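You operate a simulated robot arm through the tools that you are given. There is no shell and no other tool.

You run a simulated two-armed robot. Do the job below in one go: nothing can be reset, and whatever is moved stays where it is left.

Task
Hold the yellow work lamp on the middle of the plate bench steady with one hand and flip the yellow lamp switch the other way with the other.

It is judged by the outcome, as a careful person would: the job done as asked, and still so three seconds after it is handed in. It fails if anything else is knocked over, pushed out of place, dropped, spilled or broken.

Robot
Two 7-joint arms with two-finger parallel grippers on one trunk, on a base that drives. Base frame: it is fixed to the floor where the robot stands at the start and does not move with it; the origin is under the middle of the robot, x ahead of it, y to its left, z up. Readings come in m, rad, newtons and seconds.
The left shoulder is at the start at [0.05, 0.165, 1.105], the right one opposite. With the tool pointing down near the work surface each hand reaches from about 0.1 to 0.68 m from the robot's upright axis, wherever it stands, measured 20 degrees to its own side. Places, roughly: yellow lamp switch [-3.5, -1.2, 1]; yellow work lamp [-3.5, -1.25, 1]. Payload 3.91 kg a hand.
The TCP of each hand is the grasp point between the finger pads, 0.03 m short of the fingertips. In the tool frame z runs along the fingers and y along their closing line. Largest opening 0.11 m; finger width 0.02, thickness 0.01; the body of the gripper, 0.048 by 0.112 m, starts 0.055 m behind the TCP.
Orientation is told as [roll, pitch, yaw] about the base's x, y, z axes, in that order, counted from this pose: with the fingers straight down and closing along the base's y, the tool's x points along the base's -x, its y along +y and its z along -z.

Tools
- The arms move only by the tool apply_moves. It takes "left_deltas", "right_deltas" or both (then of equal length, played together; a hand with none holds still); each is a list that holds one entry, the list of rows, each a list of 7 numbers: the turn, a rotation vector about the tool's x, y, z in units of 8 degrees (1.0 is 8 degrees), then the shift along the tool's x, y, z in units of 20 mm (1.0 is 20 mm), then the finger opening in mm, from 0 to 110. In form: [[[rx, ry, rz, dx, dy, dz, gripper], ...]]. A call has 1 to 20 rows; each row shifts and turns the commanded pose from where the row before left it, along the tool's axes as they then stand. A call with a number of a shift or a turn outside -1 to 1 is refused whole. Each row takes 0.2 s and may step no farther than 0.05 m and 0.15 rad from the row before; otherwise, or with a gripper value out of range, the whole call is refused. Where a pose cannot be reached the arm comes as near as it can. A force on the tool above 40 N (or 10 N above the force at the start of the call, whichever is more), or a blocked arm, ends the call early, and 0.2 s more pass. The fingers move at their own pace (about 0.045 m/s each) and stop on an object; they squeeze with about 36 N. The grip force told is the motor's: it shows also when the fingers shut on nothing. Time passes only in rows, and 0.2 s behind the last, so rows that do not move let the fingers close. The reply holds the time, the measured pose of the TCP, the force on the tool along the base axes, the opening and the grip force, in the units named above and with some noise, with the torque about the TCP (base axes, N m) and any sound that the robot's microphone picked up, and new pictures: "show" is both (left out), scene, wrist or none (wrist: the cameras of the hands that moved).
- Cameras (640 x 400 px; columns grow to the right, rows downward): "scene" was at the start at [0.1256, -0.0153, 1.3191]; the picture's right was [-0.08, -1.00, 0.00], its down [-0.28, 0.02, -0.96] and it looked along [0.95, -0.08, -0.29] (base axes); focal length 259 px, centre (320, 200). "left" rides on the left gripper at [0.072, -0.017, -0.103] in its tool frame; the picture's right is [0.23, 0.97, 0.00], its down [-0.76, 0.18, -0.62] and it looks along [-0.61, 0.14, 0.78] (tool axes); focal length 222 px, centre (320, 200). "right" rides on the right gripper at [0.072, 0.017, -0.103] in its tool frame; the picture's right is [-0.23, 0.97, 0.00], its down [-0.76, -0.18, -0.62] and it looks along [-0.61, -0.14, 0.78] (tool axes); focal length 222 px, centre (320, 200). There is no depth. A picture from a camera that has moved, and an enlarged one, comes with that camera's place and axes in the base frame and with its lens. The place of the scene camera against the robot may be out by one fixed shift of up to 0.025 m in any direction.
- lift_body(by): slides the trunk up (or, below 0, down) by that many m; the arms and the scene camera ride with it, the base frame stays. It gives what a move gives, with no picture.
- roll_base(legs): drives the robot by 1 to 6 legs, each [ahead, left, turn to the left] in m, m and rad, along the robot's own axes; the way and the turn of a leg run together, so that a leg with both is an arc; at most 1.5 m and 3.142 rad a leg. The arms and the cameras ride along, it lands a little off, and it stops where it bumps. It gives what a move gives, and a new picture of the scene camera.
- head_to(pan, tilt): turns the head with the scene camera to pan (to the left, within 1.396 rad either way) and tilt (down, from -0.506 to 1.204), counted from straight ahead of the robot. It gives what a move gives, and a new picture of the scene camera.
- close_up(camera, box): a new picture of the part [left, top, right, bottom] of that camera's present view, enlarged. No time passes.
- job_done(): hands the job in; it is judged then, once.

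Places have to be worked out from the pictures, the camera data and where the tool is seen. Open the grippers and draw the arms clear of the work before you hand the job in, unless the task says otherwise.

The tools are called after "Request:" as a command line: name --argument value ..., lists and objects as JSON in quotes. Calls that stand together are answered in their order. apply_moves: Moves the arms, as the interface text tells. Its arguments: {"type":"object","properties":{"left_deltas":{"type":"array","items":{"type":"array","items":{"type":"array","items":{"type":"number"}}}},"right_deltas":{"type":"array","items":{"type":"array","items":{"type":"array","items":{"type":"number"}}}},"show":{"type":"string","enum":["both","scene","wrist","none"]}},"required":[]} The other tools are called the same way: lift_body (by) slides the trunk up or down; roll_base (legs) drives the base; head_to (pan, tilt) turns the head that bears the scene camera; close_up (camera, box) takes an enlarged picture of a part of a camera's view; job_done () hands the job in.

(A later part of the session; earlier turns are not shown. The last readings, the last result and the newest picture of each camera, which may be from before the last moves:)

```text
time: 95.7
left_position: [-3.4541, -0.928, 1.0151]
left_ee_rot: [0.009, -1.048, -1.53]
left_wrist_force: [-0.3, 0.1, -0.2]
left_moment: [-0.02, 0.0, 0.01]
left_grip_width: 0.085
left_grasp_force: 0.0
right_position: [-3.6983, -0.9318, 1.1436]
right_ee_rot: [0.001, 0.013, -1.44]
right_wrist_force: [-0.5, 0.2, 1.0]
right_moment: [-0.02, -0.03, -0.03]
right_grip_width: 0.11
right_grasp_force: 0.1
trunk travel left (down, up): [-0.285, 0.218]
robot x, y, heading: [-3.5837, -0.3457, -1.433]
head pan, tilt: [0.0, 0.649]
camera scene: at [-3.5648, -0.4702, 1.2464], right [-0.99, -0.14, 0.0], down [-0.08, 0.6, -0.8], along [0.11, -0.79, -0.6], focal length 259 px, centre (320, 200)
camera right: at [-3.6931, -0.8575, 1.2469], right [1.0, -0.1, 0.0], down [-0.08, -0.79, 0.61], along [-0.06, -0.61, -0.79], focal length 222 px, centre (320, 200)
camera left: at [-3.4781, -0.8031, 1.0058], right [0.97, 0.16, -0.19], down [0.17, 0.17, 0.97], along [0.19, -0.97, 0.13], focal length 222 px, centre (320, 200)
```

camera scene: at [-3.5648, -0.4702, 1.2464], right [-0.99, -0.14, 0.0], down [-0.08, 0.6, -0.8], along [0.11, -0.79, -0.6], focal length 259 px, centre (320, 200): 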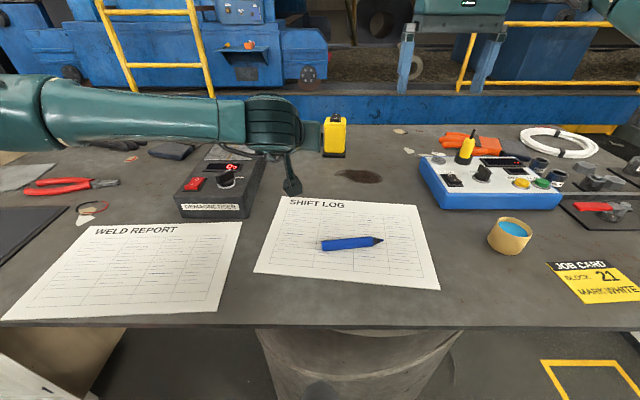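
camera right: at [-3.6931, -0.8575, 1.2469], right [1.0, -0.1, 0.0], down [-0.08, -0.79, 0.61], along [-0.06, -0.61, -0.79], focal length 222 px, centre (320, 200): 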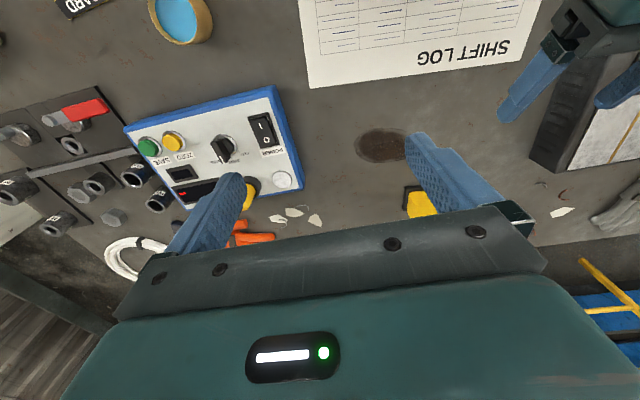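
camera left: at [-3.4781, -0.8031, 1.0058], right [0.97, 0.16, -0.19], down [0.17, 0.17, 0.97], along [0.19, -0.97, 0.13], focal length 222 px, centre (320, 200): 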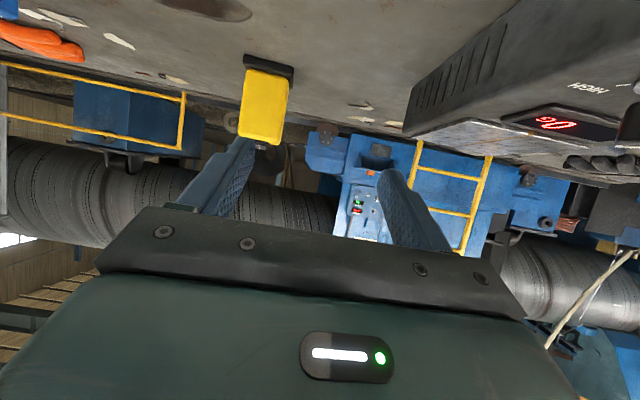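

The scene camera now sees the lamp freely; I zoom in on the switch, and on the right wrist view of it.

Request:
close_up --camera "scene" --box '[311, 105, 359, 135]'

Request:
close_up --camera "right" --box '[370, 150, 466, 225]'

```text
13.33 times, centred on (335, 120) of scene
camera zoom: at [-3.5648, -0.4702, 1.2464], right [-0.99, -0.14, 0.0], down [-0.08, 0.6, -0.8], along [0.11, -0.79, -0.6], focal length 3451 px, centre (120, 1267)
```

zoom: 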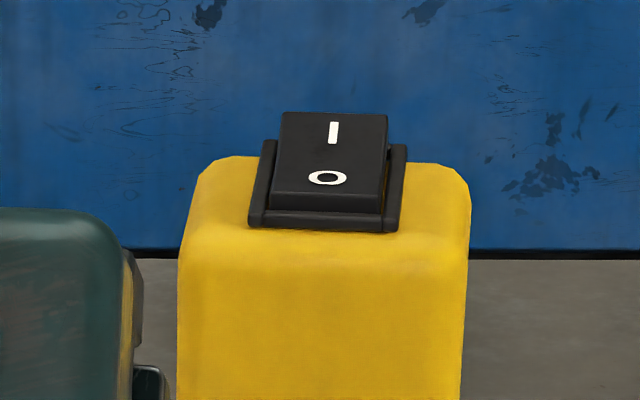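

```text
5.33 times, centred on (418, 188) of right
camera zoom: at [-3.6931, -0.8575, 1.2469], right [1.0, -0.1, 0.0], down [-0.08, -0.79, 0.61], along [-0.06, -0.61, -0.79], focal length 1185 px, centre (-203, 267)
```

zoom: 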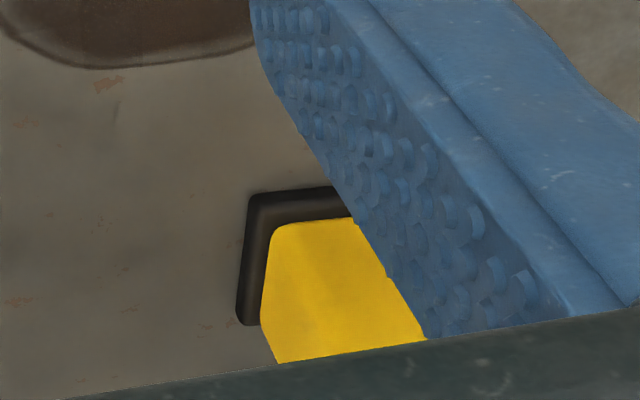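

Clear view: the "I" half at the back stands up, "O" at the front is pressed; rocker from y≈-1.145 to -1.173, pivot ≈-1.159, back edge z≈0.994. So I must press the back half, at about y=-1.168. Both arms are near their reach limit, so I nudge the base a few mm closer.

Request:
roll_base --legs '[[0.006, 0, 0]]'

```text
time: 96.4
left_position: [-3.455, -0.927, 1.0161]
left_ee_rot: [0.009, -1.046, -1.53]
left_wrist_force: [0.8, 0.1, 0.6]
left_moment: [0.03, 0.0, 0.0]
left_grip_width: 0.085
left_grasp_force: 0.0
right_position: [-3.7, -0.9309, 1.1437]
right_ee_rot: [0.001, 0.012, -1.44]
right_wrist_force: [0.5, -0.1, 0.3]
right_moment: [0.0, 0.05, -0.02]
right_grip_width: 0.11
right_grasp_force: 0.0
trunk travel left (down, up): [-0.285, 0.218]
robot x, y, heading: [-3.5812, -0.3483, -1.436]
head pan, tilt: [0.0, 0.649]
stopped in leg 1: the robot was blocked; the commanded pose is now the measured one
camera scene: at [-3.565, -0.47, 1.2464], right [-0.99, -0.14, 0.0], down [-0.08, 0.6, -0.8], along [0.11, -0.79, -0.6], focal length 259 px, centre (320, 200)
```

scene: 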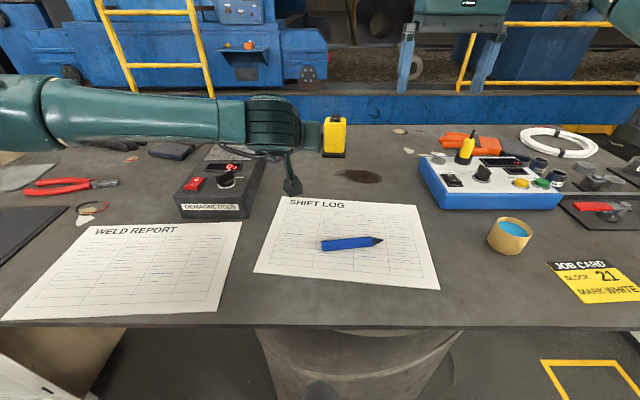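

The base is against the bench edge already; fine. Now I pitch the right hand forward (about 21° below horizontal, pointing slightly left toward the lamp) and hover its open left finger short of the lamp to test the reach.

Request:
apply_moves --right_deltas '[[[0, 0, -0.814, 0, 0, 0, 110], [0, -0.8625, 0, -0.935, 0.257, 0.295, 110], [0, -0.8625, 0, -0.893, 0.257, 0.405, 110], [0, -0.8625, 0, -0.838, 0.257, 0.51, 110], [0, -0.8625, 0, -0.77, 0.257, 0.606, 110], [0, -0.8625, 0, -0.692, 0.257, 0.695, 110], [0, -0.8625, 0, -0.603, 0.257, 0.773, 110], [0, -0.8625, 0, -0.506, 0.257, 0.84, 110], [0, -0.8625, 0, -0.402, 0.257, 0.894, 110], [0, -0.8625, 0, -0.291, 0.257, 0.936, 110], [0, -0.8625, 0, -0.177, 0.257, 0.964, 110]]]' --show "both"

```text
time: 98.8
left_position: [-3.4547, -0.9273, 1.0161]
left_ee_rot: [0.008, -1.046, -1.531]
left_wrist_force: [0.2, 0.1, 0.7]
left_moment: [0.03, 0.05, 0.01]
left_grip_width: 0.0849
left_grasp_force: 0.0
right_position: [-3.6044, -1.0964, 1.0819]
right_ee_rot: [0.001, -1.193, -1.329]
right_wrist_force: [0.2, -0.4, 0.5]
right_moment: [-0.01, -0.04, -0.01]
right_grip_width: 0.11
right_grasp_force: 0.0
trunk travel left (down, up): [-0.285, 0.218]
robot x, y, heading: [-3.584, -0.3433, -1.438]
head pan, tilt: [0.0, 0.649]
camera scene: at [-3.565, -0.4702, 1.2464], right [-0.99, -0.14, 0.0], down [-0.08, 0.6, -0.8], along [0.11, -0.79, -0.6], focal length 259 px, centre (320, 200)
camera right: at [-3.62, -0.9739, 1.0517], right [0.96, 0.16, 0.21], down [-0.25, 0.25, 0.94], along [0.09, -0.96, 0.28], focal length 222 px, centre (320, 200)
```

scene: 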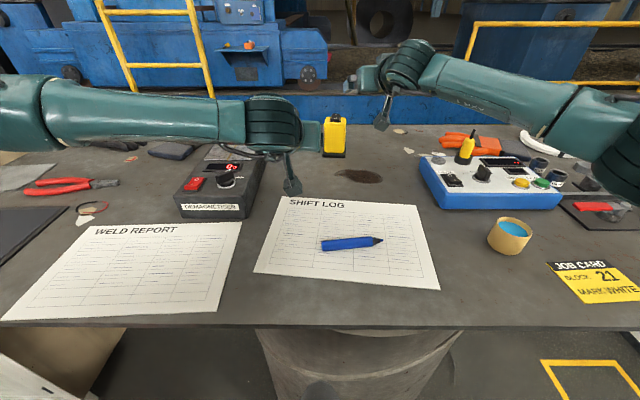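
right: 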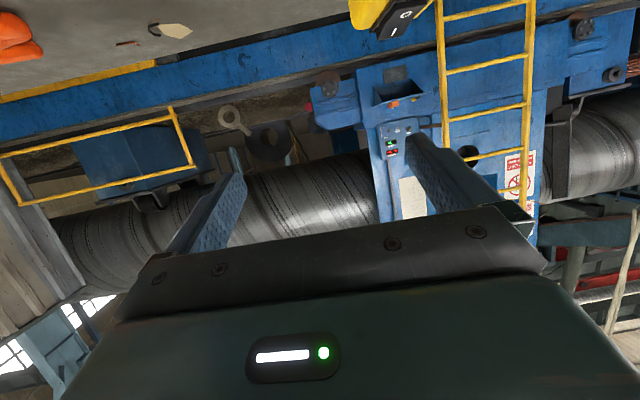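

The right hand is in a good attitude and its camera sees the switch. I roll it 10° (camera bracket outward) and advance the left finger to hover about 3 cm above the switch's back half, testing reach.

Request:
apply_moves --right_deltas '[[[0, 0, -0.625, 0, 0, 0, 110], [0, 0, -0.625, 0, 0, 0, 110], [0, 0, 0, -0.014, 0.0675, 0.946, 110], [0, 0, 0, -0.014, 0.0675, 0.946, 110], [0, 0, 0, -0.014, 0.0675, 0.946, 110], [0, 0, 0, -0.014, 0.0675, 0.946, 110]]]' --show "both"

Request:
close_up --camera "scene" --box '[290, 60, 400, 165]'

```text
time: 100.2
left_position: [-3.4549, -0.9268, 1.0147]
left_ee_rot: [0.008, -1.045, -1.527]
left_wrist_force: [0.2, 0.0, -0.4]
left_moment: [-0.01, -0.02, 0.02]
left_grip_width: 0.085
left_grasp_force: 0.0
right_position: [-3.5813, -1.1659, 1.0536]
right_ee_rot: [-0.412, -1.156, -0.882]
right_wrist_force: [0.1, 0.6, -0.6]
right_moment: [0.0, 0.01, -0.01]
right_grip_width: 0.1102
right_grasp_force: 0.1
trunk travel left (down, up): [-0.285, 0.218]
robot x, y, heading: [-3.5871, -0.3523, -1.431]
head pan, tilt: [0.0, 0.649]
camera scene: at [-3.5648, -0.4701, 1.2464], right [-0.99, -0.14, 0.0], down [-0.08, 0.6, -0.8], along [0.11, -0.79, -0.6], focal length 259 px, centre (320, 200)
camera right: at [-3.6094, -1.0444, 1.0227], right [0.97, 0.22, 0.05], down [-0.11, 0.27, 0.96], along [0.2, -0.94, 0.29], focal length 222 px, centre (320, 200)
```

scene: 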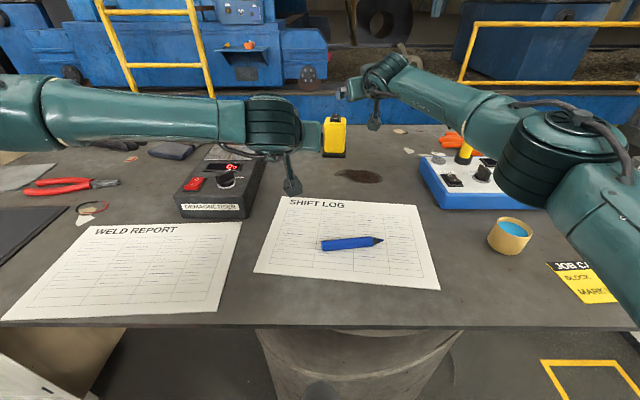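
right: 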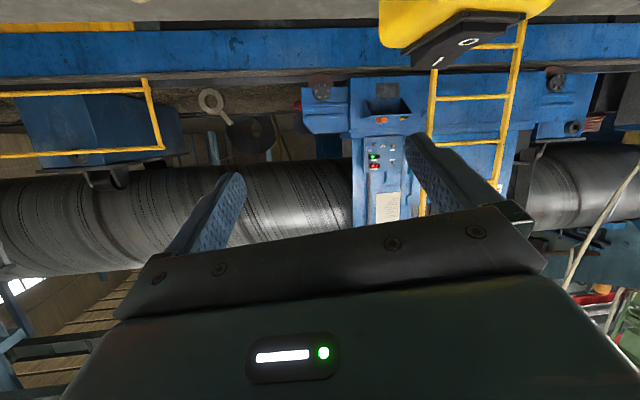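

```text
3.81 times, centred on (345, 112) of scene
camera zoom: at [-3.5648, -0.4701, 1.2464], right [-0.99, -0.14, 0.0], down [-0.08, 0.6, -0.8], along [0.11, -0.79, -0.6], focal length 986 px, centre (225, 533)
```

zoom: 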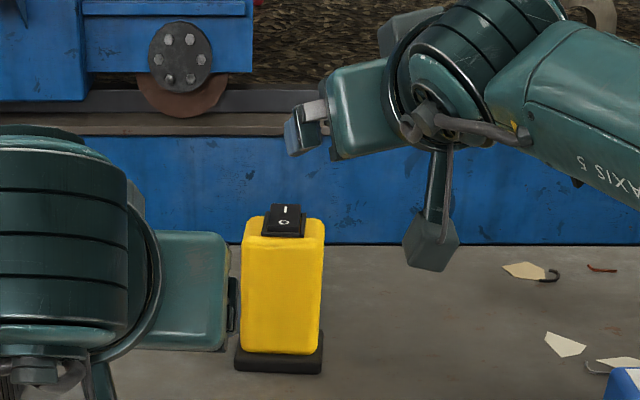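

The right hand reaches the hover without trouble; its finger tip computes to (-3.518, -1.175, 1.033), matching the picture. I zoom with the right wrist camera on the switch to refine its position.

Request:
close_up --camera "right" --box '[370, 0, 562, 120]'

Request:
close_up --camera "right" --box '[370, 90, 562, 210]'

```text
3.33 times, centred on (466, 60) of right
camera zoom: at [-3.6094, -1.0444, 1.0227], right [0.97, 0.22, 0.05], down [-0.11, 0.27, 0.96], along [0.2, -0.94, 0.29], focal length 740 px, centre (-167, 667)
```

zoom: 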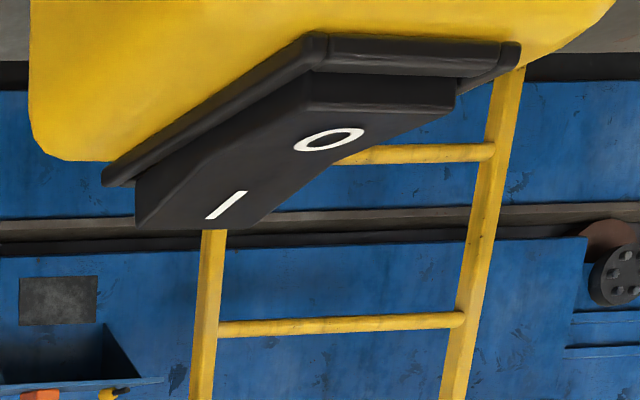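

```text
3.33 times, centred on (466, 150) of right
camera zoom: at [-3.6094, -1.0444, 1.0227], right [0.97, 0.22, 0.05], down [-0.11, 0.27, 0.96], along [0.2, -0.94, 0.29], focal length 740 px, centre (-167, 367)
```

zoom: 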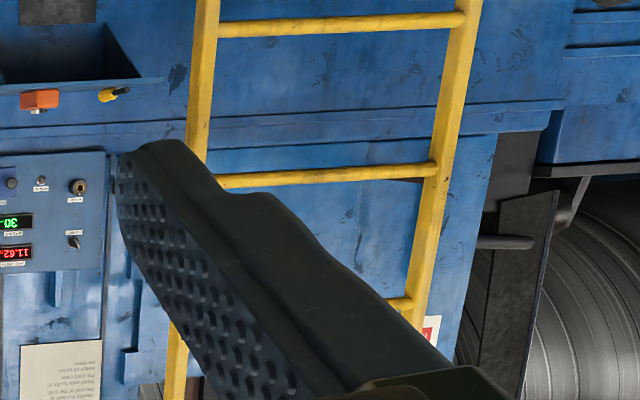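

The rocker computes to y≈-1.139…-1.171 with the back edge at z≈0.993, consistent with before. I back the right hand off a little (reversibly) and bring the left hand square and flatter (23° down) to its pre-grasp in front of the lamp.

Request:
apply_moves --left_deltas '[[[0, 0, 0, 0, 0, 0, 85], [0, 0, 0, 0, 0, 0, 85], [0.325, -0.875, 0.164, 0, 0, 0, 85], [0, 0, 0, -0.029, -0.441, 0.864, 85], [0, 0, 0, -0.029, -0.441, 0.864, 85], [0, 0, 0, -0.029, -0.441, 0.864, 85], [0, 0, 0, -0.029, -0.441, 0.864, 85], [0, 0, 0, -0.029, -0.441, 0.864, 85], [0, 0, 0, -0.029, -0.441, 0.864, 85], [0, 0, 0, -0.029, -0.441, 0.864, 85]]]' --right_deltas '[[[0, 0, 0, 0, 0, -1, 110], [0, 0, 0, 0, 0, -1, 110], [0, 0, 0, -0.915, -0.161, -0.369, 110], [0, 0, 0, 0, 0, 0, 110], [0, 0, 0, 0, 0, 0, 110], [0, 0, 0, 0, 0, 0, 110], [0, 0, 0, 0, 0, 0, 110], [0, 0, 0, 0, 0, 0, 110], [0, 0, 0, 0, 0, 0, 110], [0, 0, 0, 0, 0, 0, 110]]]' --show "both"

Request:
close_up --camera "left" --box '[180, 60, 460, 235]'

```text
time: 102.4
left_position: [-3.5183, -1.0418, 0.9716]
left_ee_rot: [0.01, -1.169, -1.584]
left_wrist_force: [-0.5, 0.4, 0.3]
left_moment: [0.03, -0.02, 0.0]
left_grip_width: 0.0851
left_grasp_force: 0.1
right_position: [-3.5921, -1.1309, 1.0893]
right_ee_rot: [-0.408, -1.157, -0.885]
right_wrist_force: [0.1, 0.0, -0.5]
right_moment: [-0.01, -0.01, 0.01]
right_grip_width: 0.11
right_grasp_force: 0.0
trunk travel left (down, up): [-0.285, 0.218]
robot x, y, heading: [-3.5856, -0.3499, -1.434]
head pan, tilt: [0.0, 0.649]
camera scene: at [-3.5652, -0.4701, 1.2464], right [-0.99, -0.14, 0.0], down [-0.08, 0.6, -0.8], along [0.11, -0.79, -0.6], focal length 259 px, centre (320, 200)
camera right: at [-3.6196, -1.0089, 1.0579], right [0.97, 0.22, 0.05], down [-0.11, 0.27, 0.96], along [0.2, -0.94, 0.29], focal length 222 px, centre (320, 200)
camera left: at [-3.535, -0.9177, 0.9468], right [0.98, 0.09, -0.2], down [0.17, 0.27, 0.95], along [0.14, -0.96, 0.25], focal length 222 px, centre (320, 200)
```

scene: 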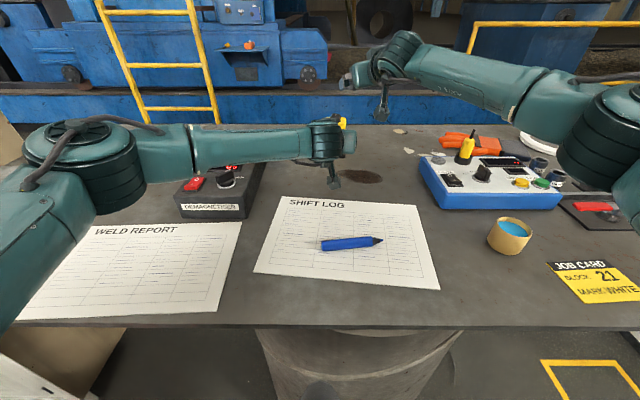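
right: 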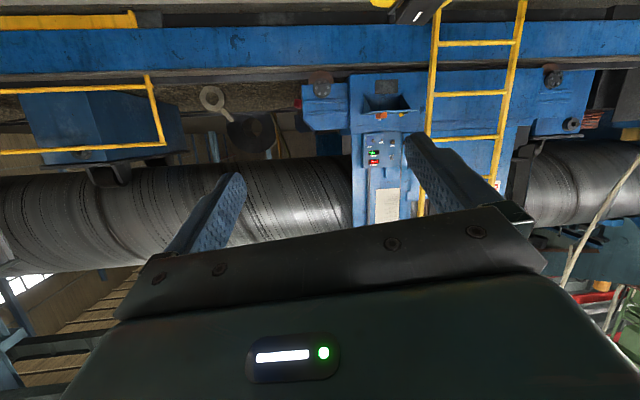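
left: 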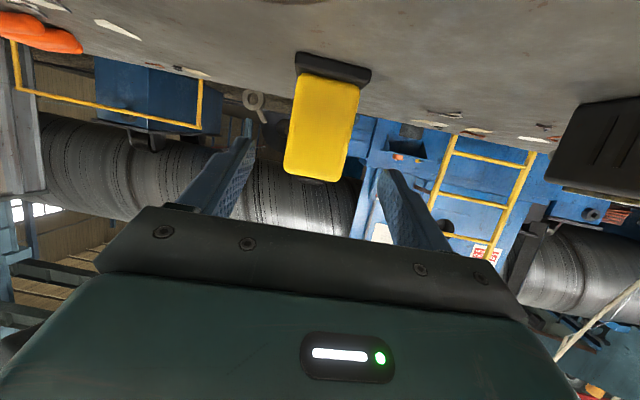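

```text
2.29 times, centred on (320, 148) of left
camera zoom: at [-3.535, -0.9177, 0.9468], right [0.98, 0.09, -0.2], down [0.17, 0.27, 0.95], along [0.14, -0.96, 0.25], focal length 508 px, centre (320, 320)
```

zoom: 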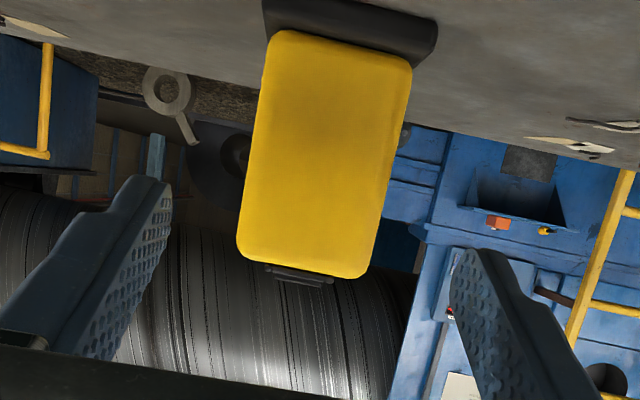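

The left hand is square and centred to within a millimetre or so. I slide it forward around the lamp.

Request:
apply_moves --left_deltas '[[[0, 0, 0, -0.085, 0.013, 0.857, 85], [0, 0, 0, -0.085, 0.013, 0.857, 85], [0, 0, 0, -0.085, 0.013, 0.857, 85], [0, 0, 0, -0.085, 0.013, 0.857, 80], [0, 0, 0, -0.085, 0.013, 0.857, 76]]]' --show "both"

Request:
close_up --camera "left" --box '[180, 60, 460, 235]'

Request:
close_up --camera "scene" --box '[290, 60, 410, 200]'

```text
time: 103.6
left_position: [-3.5155, -1.1223, 0.9474]
left_ee_rot: [0.01, -1.172, -1.583]
left_wrist_force: [-0.8, 0.3, 0.2]
left_moment: [0.01, 0.01, -0.01]
left_grip_width: 0.0757
left_grasp_force: 0.0
right_position: [-3.5931, -1.1316, 1.0894]
right_ee_rot: [-0.408, -1.157, -0.885]
right_wrist_force: [0.1, -0.1, 0.2]
right_moment: [-0.02, 0.02, 0.03]
right_grip_width: 0.1102
right_grasp_force: 0.1
trunk travel left (down, up): [-0.285, 0.218]
robot x, y, heading: [-3.5875, -0.3459, -1.432]
head pan, tilt: [0.0, 0.649]
camera scene: at [-3.5654, -0.47, 1.2464], right [-0.99, -0.14, 0.0], down [-0.08, 0.6, -0.8], along [0.11, -0.79, -0.6], focal length 259 px, centre (320, 200)
camera left: at [-3.5337, -0.9989, 0.922], right [0.97, 0.09, -0.21], down [0.17, 0.28, 0.95], along [0.14, -0.96, 0.25], focal length 222 px, centre (320, 200)
```

scene: 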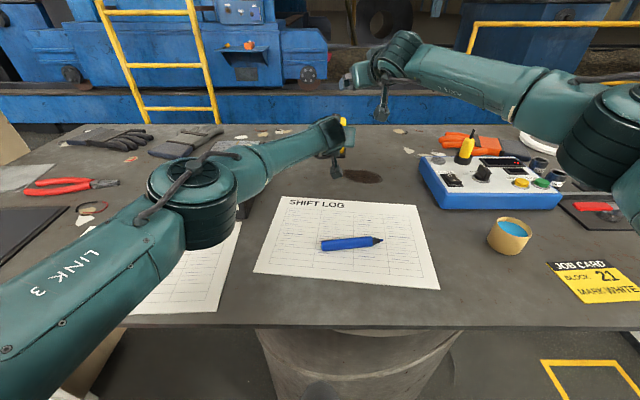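
left: 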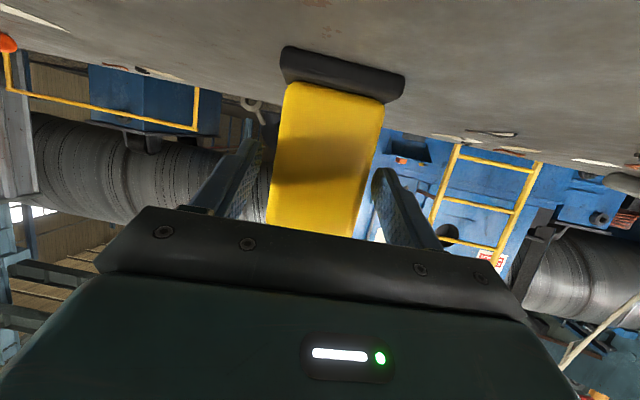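

```text
2.29 times, centred on (320, 148) of left
camera zoom: at [-3.5337, -0.9989, 0.922], right [0.97, 0.09, -0.21], down [0.17, 0.28, 0.95], along [0.14, -0.96, 0.25], focal length 508 px, centre (320, 320)
```

zoom: 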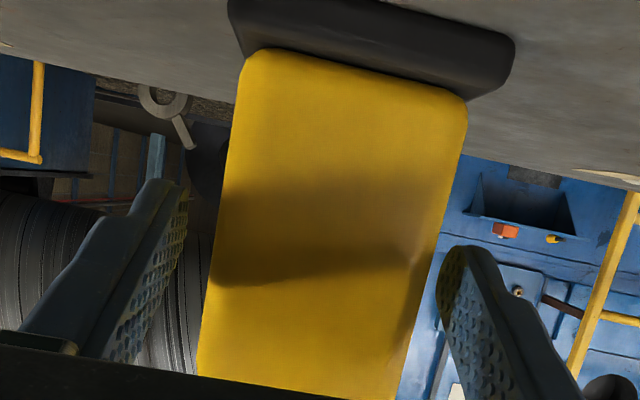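

```text
2.86 times, centred on (350, 130) of scene
camera zoom: at [-3.5654, -0.47, 1.2464], right [-0.99, -0.14, 0.0], down [-0.08, 0.6, -0.8], along [0.11, -0.79, -0.6], focal length 740 px, centre (234, 400)
```

zoom: 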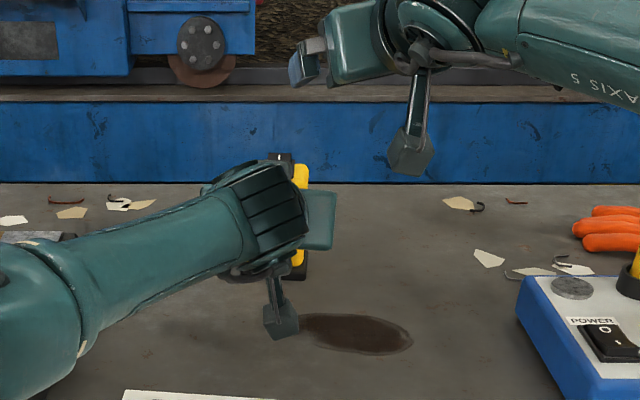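

The fingers straddle the lamp body, centred within about 1 mm and overlapping its sides by ~16 mm. I go 6 mm further and close the left gripper on it.

Request:
apply_moves --left_deltas '[[[0, 0, 0, -0.117, 0, 0.276, 72], [0, 0, 0, 0, 0, 0, 62], [0, 0, 0, 0, 0, 0, 45], [0, 0, 0, 0, 0, 0, 40], [0, 0, 0, 0, 0, 0, 40]]]' --show "both"

Request:
close_up --camera "left" --box '[180, 60, 460, 235]'

```text
time: 104.8
left_position: [-3.5153, -1.1275, 0.9459]
left_ee_rot: [0.01, -1.17, -1.581]
left_wrist_force: [0.2, -1.2, 0.6]
left_moment: [0.05, 0.13, 0.02]
left_grip_width: 0.0579
left_grasp_force: 36.4
right_position: [-3.5918, -1.1307, 1.0889]
right_ee_rot: [-0.41, -1.157, -0.884]
right_wrist_force: [0.0, 0.4, 0.1]
right_moment: [0.02, -0.02, -0.01]
right_grip_width: 0.1101
right_grasp_force: 0.1
trunk travel left (down, up): [-0.285, 0.218]
robot x, y, heading: [-3.5834, -0.3497, -1.428]
head pan, tilt: [0.0, 0.649]
camera scene: at [-3.5651, -0.4699, 1.2464], right [-0.99, -0.14, 0.0], down [-0.08, 0.6, -0.8], along [0.11, -0.79, -0.6], focal length 259 px, centre (320, 200)
camera left: at [-3.5322, -1.0044, 0.9216], right [0.97, 0.09, -0.2], down [0.17, 0.28, 0.95], along [0.14, -0.96, 0.25], focal length 222 px, centre (320, 200)
```

scene: 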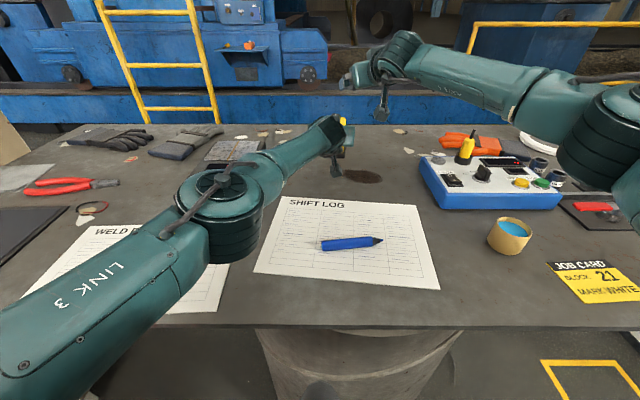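
left: 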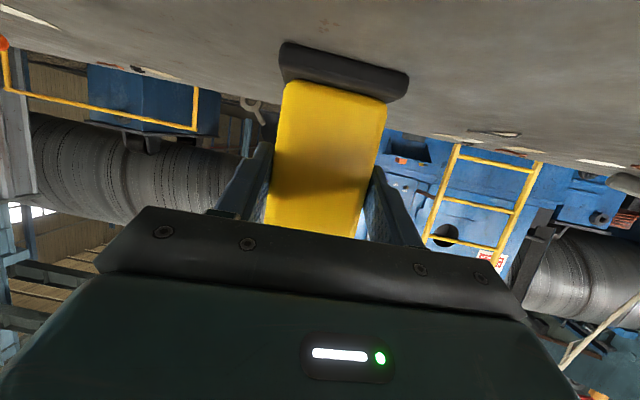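

```text
2.29 times, centred on (320, 148) of left
camera zoom: at [-3.5322, -1.0044, 0.9216], right [0.97, 0.09, -0.2], down [0.17, 0.28, 0.95], along [0.14, -0.96, 0.25], focal length 508 px, centre (320, 320)
```

zoom: 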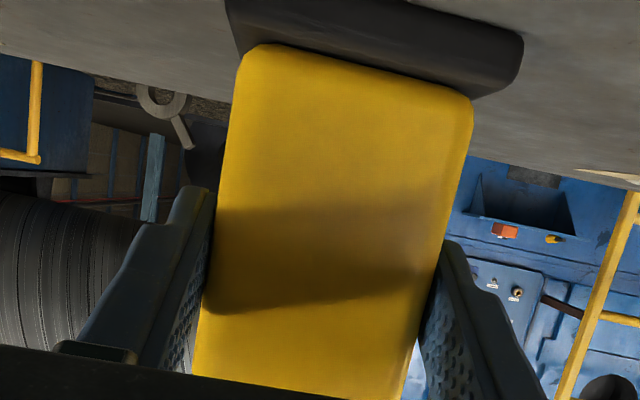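

The left hand holds the lamp firmly (0.058 m, 36 N). Now the right hand returns to the hover over the switch's back half, shifted 4 mm back toward the robot.

Request:
apply_moves --left_deltas '[[[0, 0, 0, 0, 0, 0, 40], [0, 0, 0, 0, 0, 0, 40], [0, 0, 0, 0, 0, 0, 40]]]' --right_deltas '[[[0, 0, 0, 0.915, 0.161, 0.369, 110], [0, 0, 0, 0, 0, 1, 110], [0, 0, 0, 0.07, 0.067, 0.797, 110]]]' --show "both"

Request:
close_up --camera "scene" --box '[300, 70, 410, 170]'

Request:
close_up --camera "right" --box '[370, 0, 562, 120]'

```text
time: 105.6
left_position: [-3.5157, -1.128, 0.9468]
left_ee_rot: [0.01, -1.171, -1.582]
left_wrist_force: [-0.2, 0.7, 1.1]
left_moment: [0.05, 0.13, -0.03]
left_grip_width: 0.0579
left_grasp_force: 36.2
right_position: [-3.5818, -1.1603, 1.0545]
right_ee_rot: [-0.413, -1.156, -0.882]
right_wrist_force: [0.1, 0.0, -0.8]
right_moment: [0.02, 0.02, 0.0]
right_grip_width: 0.1101
right_grasp_force: 0.1
trunk travel left (down, up): [-0.285, 0.218]
robot x, y, heading: [-3.5839, -0.3505, -1.432]
head pan, tilt: [0.0, 0.649]
camera scene: at [-3.5649, -0.4699, 1.2464], right [-0.99, -0.14, 0.0], down [-0.08, 0.6, -0.8], along [0.11, -0.79, -0.6], focal length 259 px, centre (320, 200)
camera right: at [-3.6098, -1.0394, 1.0227], right [0.97, 0.22, 0.05], down [-0.11, 0.27, 0.96], along [0.2, -0.94, 0.29], focal length 222 px, centre (320, 200)
camera left: at [-3.532, -1.0044, 0.9216], right [0.97, 0.09, -0.2], down [0.17, 0.28, 0.95], along [0.14, -0.96, 0.25], focal length 222 px, centre (320, 200)
```

scene: 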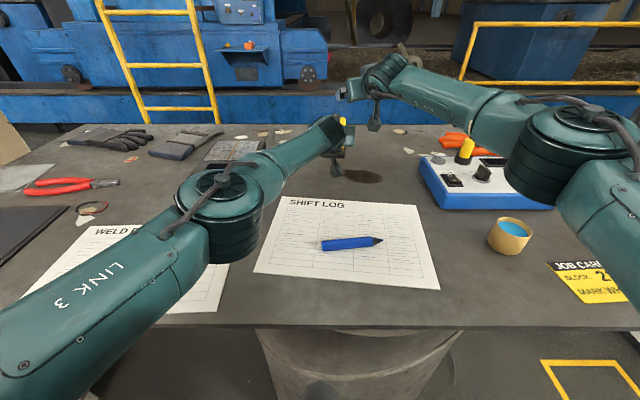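
right: 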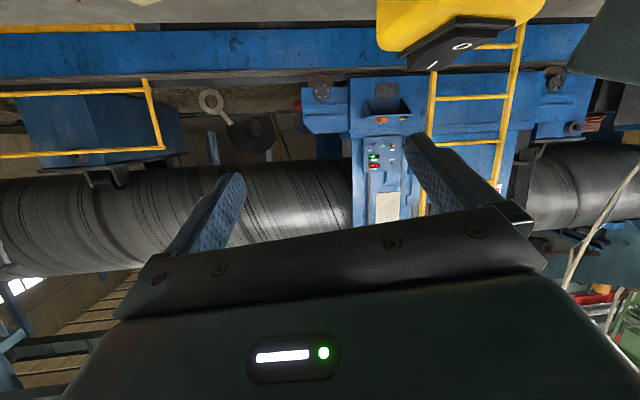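
left: 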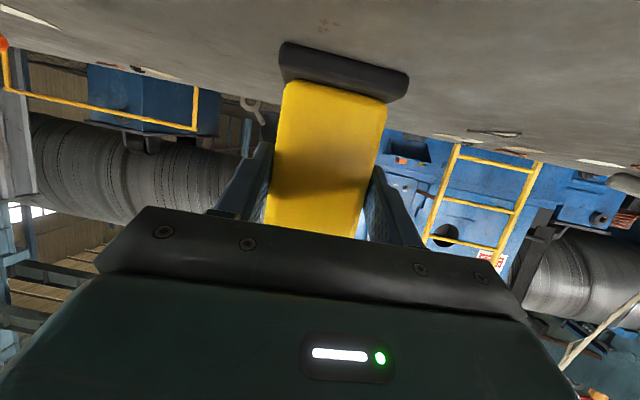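

```text
4.00 times, centred on (355, 120) of scene
camera zoom: at [-3.5649, -0.4699, 1.2464], right [-0.99, -0.14, 0.0], down [-0.08, 0.6, -0.8], along [0.11, -0.79, -0.6], focal length 1035 px, centre (180, 520)
```

zoom: 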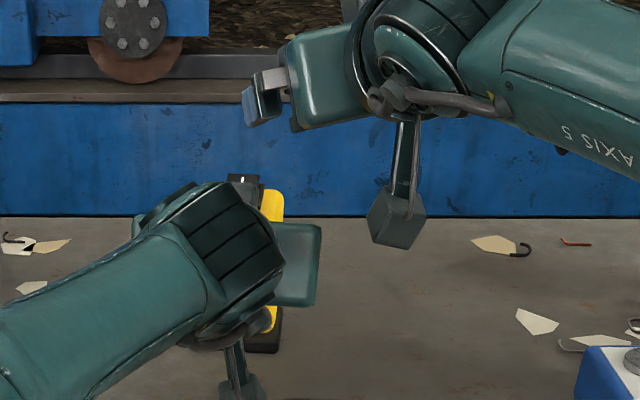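

```text
3.33 times, centred on (466, 60) of right
camera zoom: at [-3.6098, -1.0394, 1.0227], right [0.97, 0.22, 0.05], down [-0.11, 0.27, 0.96], along [0.2, -0.94, 0.29], focal length 740 px, centre (-167, 667)
```

zoom: 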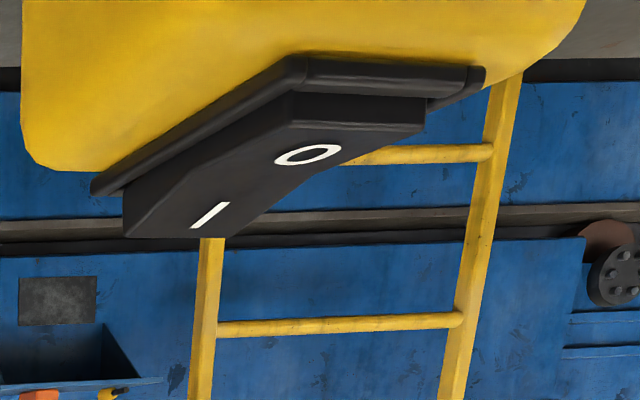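

Finger corner is at about (-3.517, -1.165, 1.024), right over the "I" mark (y≈-1.162, z≈0.991), and the camera bracket clears the left hand. I lower it 26 mm, to just above the rocker.

Request:
apply_moves --left_deltas '[[[0, 0, 0, 0, 0, 0, 40], [0, 0, 0, 0, 0, 0, 40], [0, 0, 0, 0, 0, 0, 40]]]' --right_deltas '[[[0, 0, 0, 0.595, 0.105, 0.24, 110], [0, 0, 0, 0.595, 0.105, 0.24, 110], [0, 0, 0, 0, 0, 0, 110]]]' --show "both"

Request:
close_up --camera "scene" --box '[310, 80, 390, 140]'

Request:
close_up --camera "right" --box '[350, 0, 600, 200]'

```text
time: 106.4
left_position: [-3.5155, -1.1273, 0.9472]
left_ee_rot: [0.012, -1.17, -1.583]
left_wrist_force: [0.0, -0.1, 0.5]
left_moment: [0.05, 0.14, 0.03]
left_grip_width: 0.0576
left_grasp_force: 35.7
right_position: [-3.5828, -1.1611, 1.0293]
right_ee_rot: [-0.408, -1.158, -0.883]
right_wrist_force: [1.0, -0.3, -0.4]
right_moment: [-0.01, -0.01, 0.0]
right_grip_width: 0.1098
right_grasp_force: 0.1
trunk travel left (down, up): [-0.285, 0.218]
robot x, y, heading: [-3.5845, -0.3462, -1.434]
head pan, tilt: [0.0, 0.649]
camera scene: at [-3.5651, -0.4699, 1.2464], right [-0.99, -0.14, 0.0], down [-0.08, 0.6, -0.8], along [0.11, -0.79, -0.6], focal length 259 px, centre (320, 200)
camera right: at [-3.6101, -1.0398, 0.997], right [0.97, 0.22, 0.05], down [-0.11, 0.27, 0.96], along [0.2, -0.94, 0.29], focal length 222 px, centre (320, 200)
camera left: at [-3.532, -1.0044, 0.9216], right [0.97, 0.09, -0.2], down [0.17, 0.28, 0.95], along [0.14, -0.96, 0.25], focal length 222 px, centre (320, 200)
```

scene: 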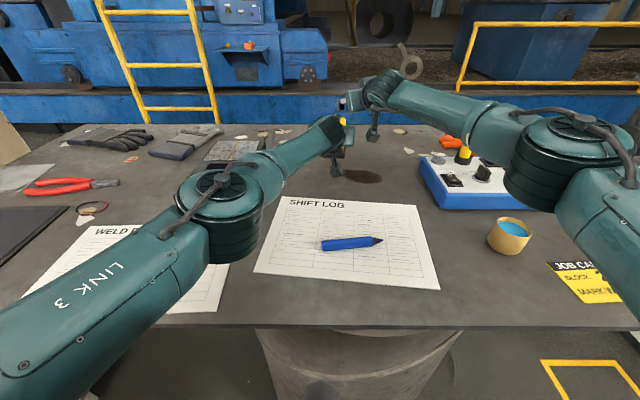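
right: 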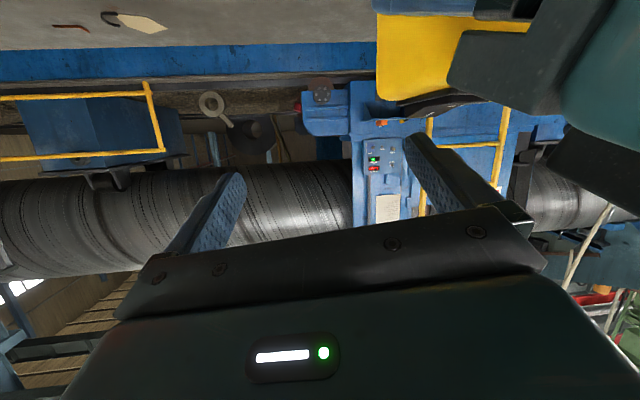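
left: 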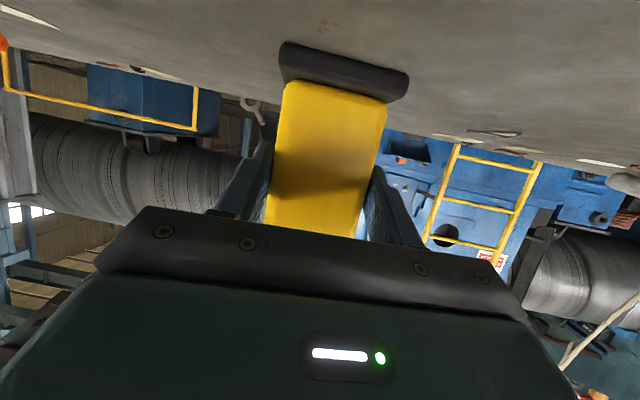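

```text
6.67 times, centred on (350, 110) of scene
camera zoom: at [-3.5651, -0.4699, 1.2464], right [-0.99, -0.14, 0.0], down [-0.08, 0.6, -0.8], along [0.11, -0.79, -0.6], focal length 1726 px, centre (120, 800)
```

zoom: 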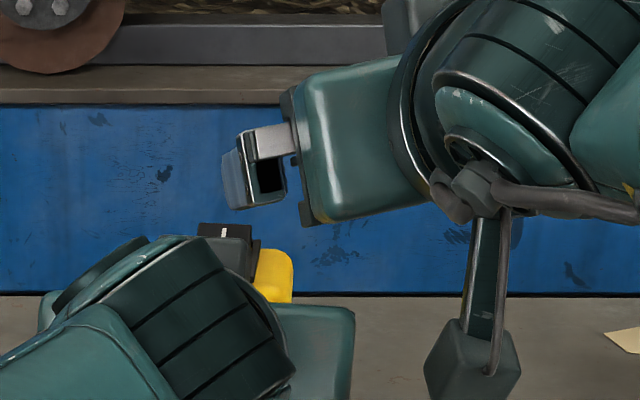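

```text
2.00 times, centred on (475, 100) of right
camera zoom: at [-3.6101, -1.0398, 0.997], right [0.97, 0.22, 0.05], down [-0.11, 0.27, 0.96], along [0.2, -0.94, 0.29], focal length 444 px, centre (10, 400)
```

zoom: 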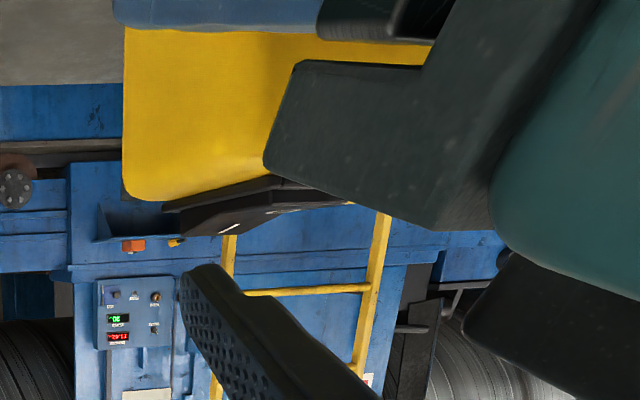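

The finger tip is about 7–10 mm above the rocker's back half, slightly to the right of centre. I shift it 4 mm left and descend in 3 mm steps watching the force.

Request:
apply_moves --left_deltas '[[[0, 0, 0, 0, 0, 0, 40], [0, 0, 0, 0, 0, 0, 40], [0, 0, 0, 0, 0, 0, 40], [0, 0, 0, 0, 0, 0, 40]]]' --right_deltas '[[[0, 0, 0, -0.05, 0.19, 0.045, 110], [0, 0, 0, 0.137, 0.024, 0.055, 110], [0, 0, 0, 0.137, 0.024, 0.055, 110], [0, 0, 0, 0, 0, 0, 110]]]' --show "wrist"

Request:
close_up --camera "right" --box '[400, 40, 560, 180]'

Request:
close_up --camera "scene" --box '[315, 85, 365, 120]'

```text
time: 107.4
left_position: [-3.5153, -1.1271, 0.9462]
left_ee_rot: [0.014, -1.17, -1.585]
left_wrist_force: [-0.6, -1.1, 1.4]
left_moment: [0.01, 0.16, 0.05]
left_grip_width: 0.0576
left_grasp_force: 35.8
right_position: [-3.5775, -1.1604, 1.0237]
right_ee_rot: [-0.411, -1.157, -0.881]
right_wrist_force: [0.2, 0.6, 0.0]
right_moment: [-0.01, -0.02, -0.01]
right_grip_width: 0.1097
right_grasp_force: 0.0
trunk travel left (down, up): [-0.285, 0.218]
robot x, y, heading: [-3.5855, -0.3486, -1.438]
head pan, tilt: [0.0, 0.649]
camera right: at [-3.6054, -1.04, 0.9912], right [0.97, 0.22, 0.05], down [-0.11, 0.27, 0.96], along [0.2, -0.94, 0.29], focal length 222 px, centre (320, 200)
camera left: at [-3.532, -1.0044, 0.9216], right [0.97, 0.09, -0.2], down [0.17, 0.28, 0.95], along [0.14, -0.96, 0.25], focal length 222 px, centre (320, 200)
```

right: 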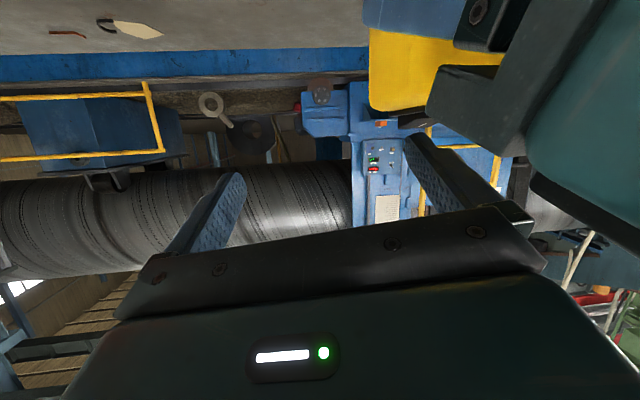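
left: 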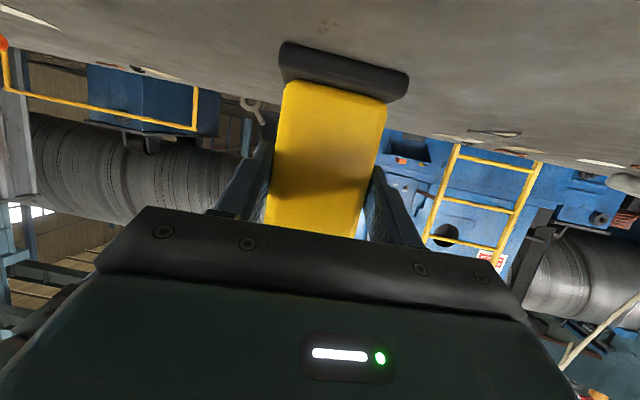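

```text
2.86 times, centred on (480, 110) of right
camera zoom: at [-3.6054, -1.04, 0.9912], right [0.97, 0.22, 0.05], down [-0.11, 0.27, 0.96], along [0.2, -0.94, 0.29], focal length 635 px, centre (-137, 457)
```

zoom: 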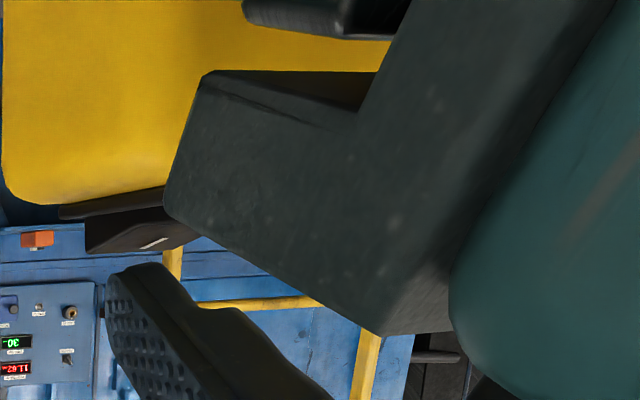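

```text
11.43 times, centred on (340, 102) of scene
camera zoom: at [-3.5651, -0.4699, 1.2464], right [-0.99, -0.14, 0.0], down [-0.08, 0.6, -0.8], along [0.11, -0.79, -0.6], focal length 2958 px, centre (91, 1314)
```

zoom: 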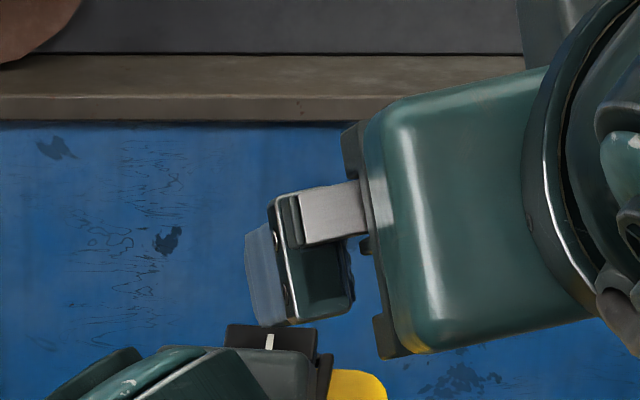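

The fingertip is now centred over the "I" mark and only about 3 mm above the rocker; no force yet. I continue down in 2.5 mm steps.

Request:
apply_moves --left_deltas '[[[0, 0, 0, 0, 0, 0, 40], [0, 0, 0, 0, 0, 0, 40], [0, 0, 0, 0, 0, 0, 40]]]' --right_deltas '[[[0, 0, 0, 0.114, 0.02, 0.046, 110], [0, 0, 0, 0.114, 0.02, 0.046, 110], [0, 0, 0, 0, 0, 0, 110]]]' --show "none"

Request:
close_up --camera "right" --box '[400, 70, 500, 170]'

Request:
close_up --camera "scene" --box '[325, 90, 353, 118]'

```text
time: 108.2
left_position: [-3.5146, -1.1287, 0.9465]
left_ee_rot: [0.012, -1.169, -1.581]
left_wrist_force: [-0.5, -1.0, 1.8]
left_moment: [0.0, 0.14, 0.02]
left_grip_width: 0.0577
left_grasp_force: 36.3
right_position: [-3.5772, -1.161, 1.0171]
right_ee_rot: [-0.41, -1.157, -0.882]
right_wrist_force: [-0.5, 0.4, 0.0]
right_moment: [-0.01, -0.04, 0.01]
right_grip_width: 0.1101
right_grasp_force: 0.1
trunk travel left (down, up): [-0.285, 0.218]
robot x, y, heading: [-3.5836, -0.3453, -1.434]
head pan, tilt: [0.0, 0.649]
heard: click
```

```text
4.00 times, centred on (450, 120) of right
camera zoom: at [-3.6054, -1.0396, 0.9868], right [0.97, 0.22, 0.05], down [-0.11, 0.27, 0.96], along [0.2, -0.94, 0.29], focal length 888 px, centre (-200, 520)
```

zoom: 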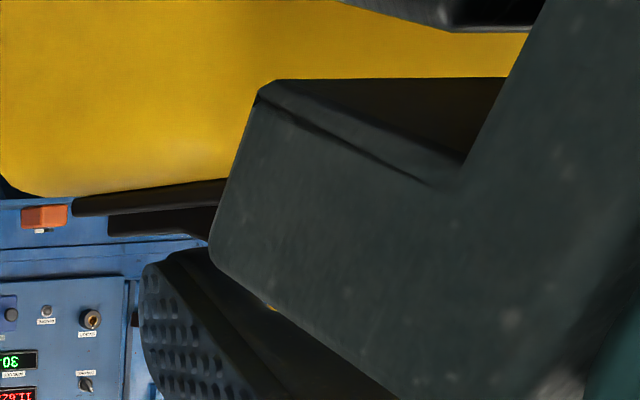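

```text
14.29 times, centred on (339, 104) of scene
camera zoom: at [-3.5651, -0.4699, 1.2464], right [-0.99, -0.14, 0.0], down [-0.08, 0.6, -0.8], along [0.11, -0.79, -0.6], focal length 3698 px, centre (49, 1571)
```

zoom: 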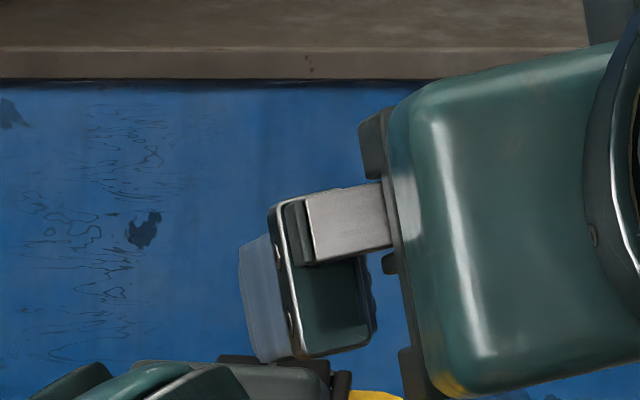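

A click was heard and the rocker's back now looks low. I lift the right finger straight up 4 cm and check the switch.

Request:
apply_moves --left_deltas '[[[0, 0, 0, 0, 0, 0, 40], [0, 0, 0, 0, 0, 0, 40], [0, 0, 0, 0, 0, 0, 40]]]' --right_deltas '[[[0, 0, 0, -0.915, -0.161, -0.369, 110], [0, 0, 0, -0.6, -0.105, -0.24, 110], [0, 0, 0, 0, 0, 0, 110]]]' --show "both"

Request:
close_up --camera "right" --box '[370, 0, 562, 120]'

Request:
close_up --camera "scene" --box '[315, 85, 365, 120]'

```text
time: 109.0
left_position: [-3.5155, -1.1275, 0.9464]
left_ee_rot: [0.011, -1.169, -1.583]
left_wrist_force: [0.3, 0.1, 1.2]
left_moment: [0.05, 0.16, 0.07]
left_grip_width: 0.0577
left_grasp_force: 35.4
right_position: [-3.578, -1.1602, 1.0508]
right_ee_rot: [-0.411, -1.156, -0.883]
right_wrist_force: [-0.3, -0.5, -0.6]
right_moment: [-0.01, 0.0, -0.01]
right_grip_width: 0.11
right_grasp_force: 0.1
trunk travel left (down, up): [-0.285, 0.218]
robot x, y, heading: [-3.5845, -0.3486, -1.437]
head pan, tilt: [0.0, 0.649]
camera scene: at [-3.565, -0.4698, 1.2464], right [-0.99, -0.14, 0.0], down [-0.08, 0.6, -0.8], along [0.11, -0.79, -0.6], focal length 259 px, centre (320, 200)
camera right: at [-3.6049, -1.039, 1.0199], right [0.97, 0.22, 0.05], down [-0.11, 0.27, 0.96], along [0.2, -0.94, 0.29], focal length 222 px, centre (320, 200)
camera left: at [-3.532, -1.0043, 0.9216], right [0.97, 0.09, -0.2], down [0.17, 0.28, 0.95], along [0.14, -0.96, 0.25], focal length 222 px, centre (320, 200)
```

scene: 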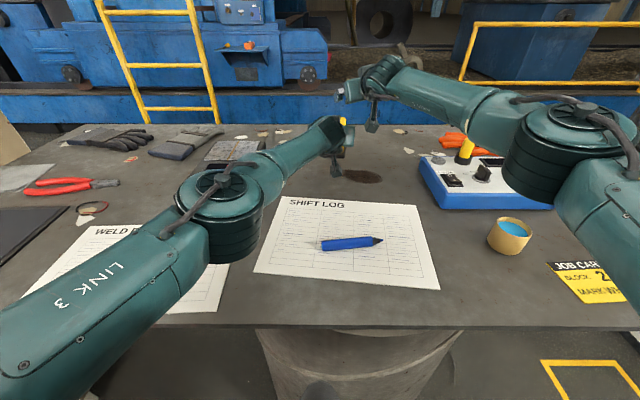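
right: 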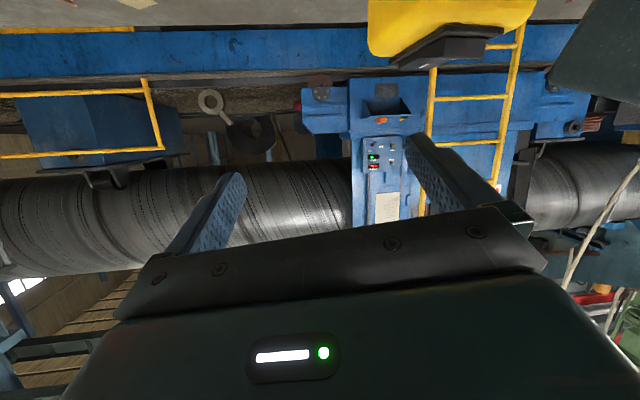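
left: 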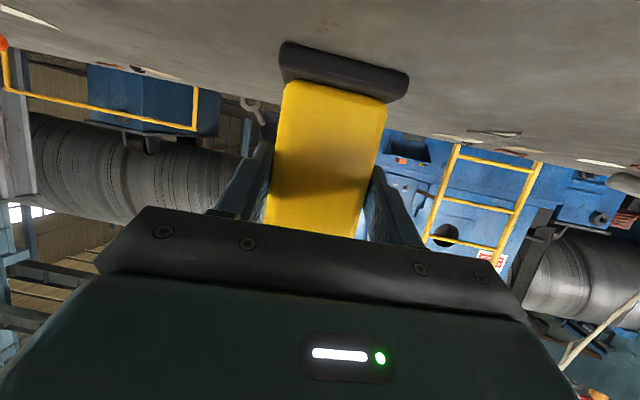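

```text
3.33 times, centred on (466, 60) of right
camera zoom: at [-3.6049, -1.039, 1.0199], right [0.97, 0.22, 0.05], down [-0.11, 0.27, 0.96], along [0.2, -0.94, 0.29], focal length 740 px, centre (-167, 667)
```

zoom: 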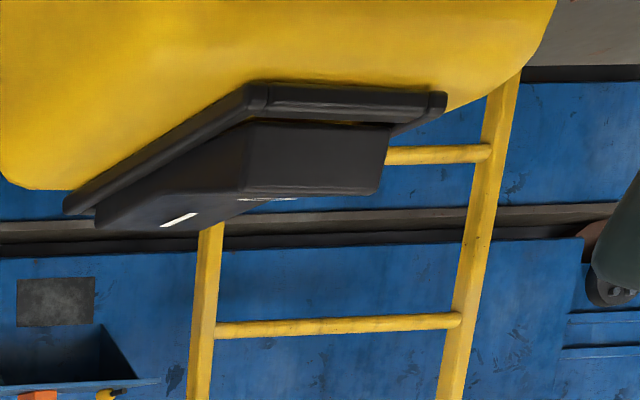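

```text
11.43 times, centred on (340, 102) of scene
camera zoom: at [-3.565, -0.4698, 1.2464], right [-0.99, -0.14, 0.0], down [-0.08, 0.6, -0.8], along [0.11, -0.79, -0.6], focal length 2958 px, centre (91, 1314)
```

zoom: 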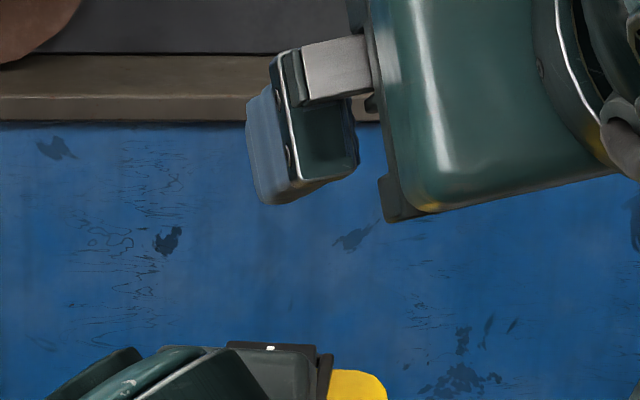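

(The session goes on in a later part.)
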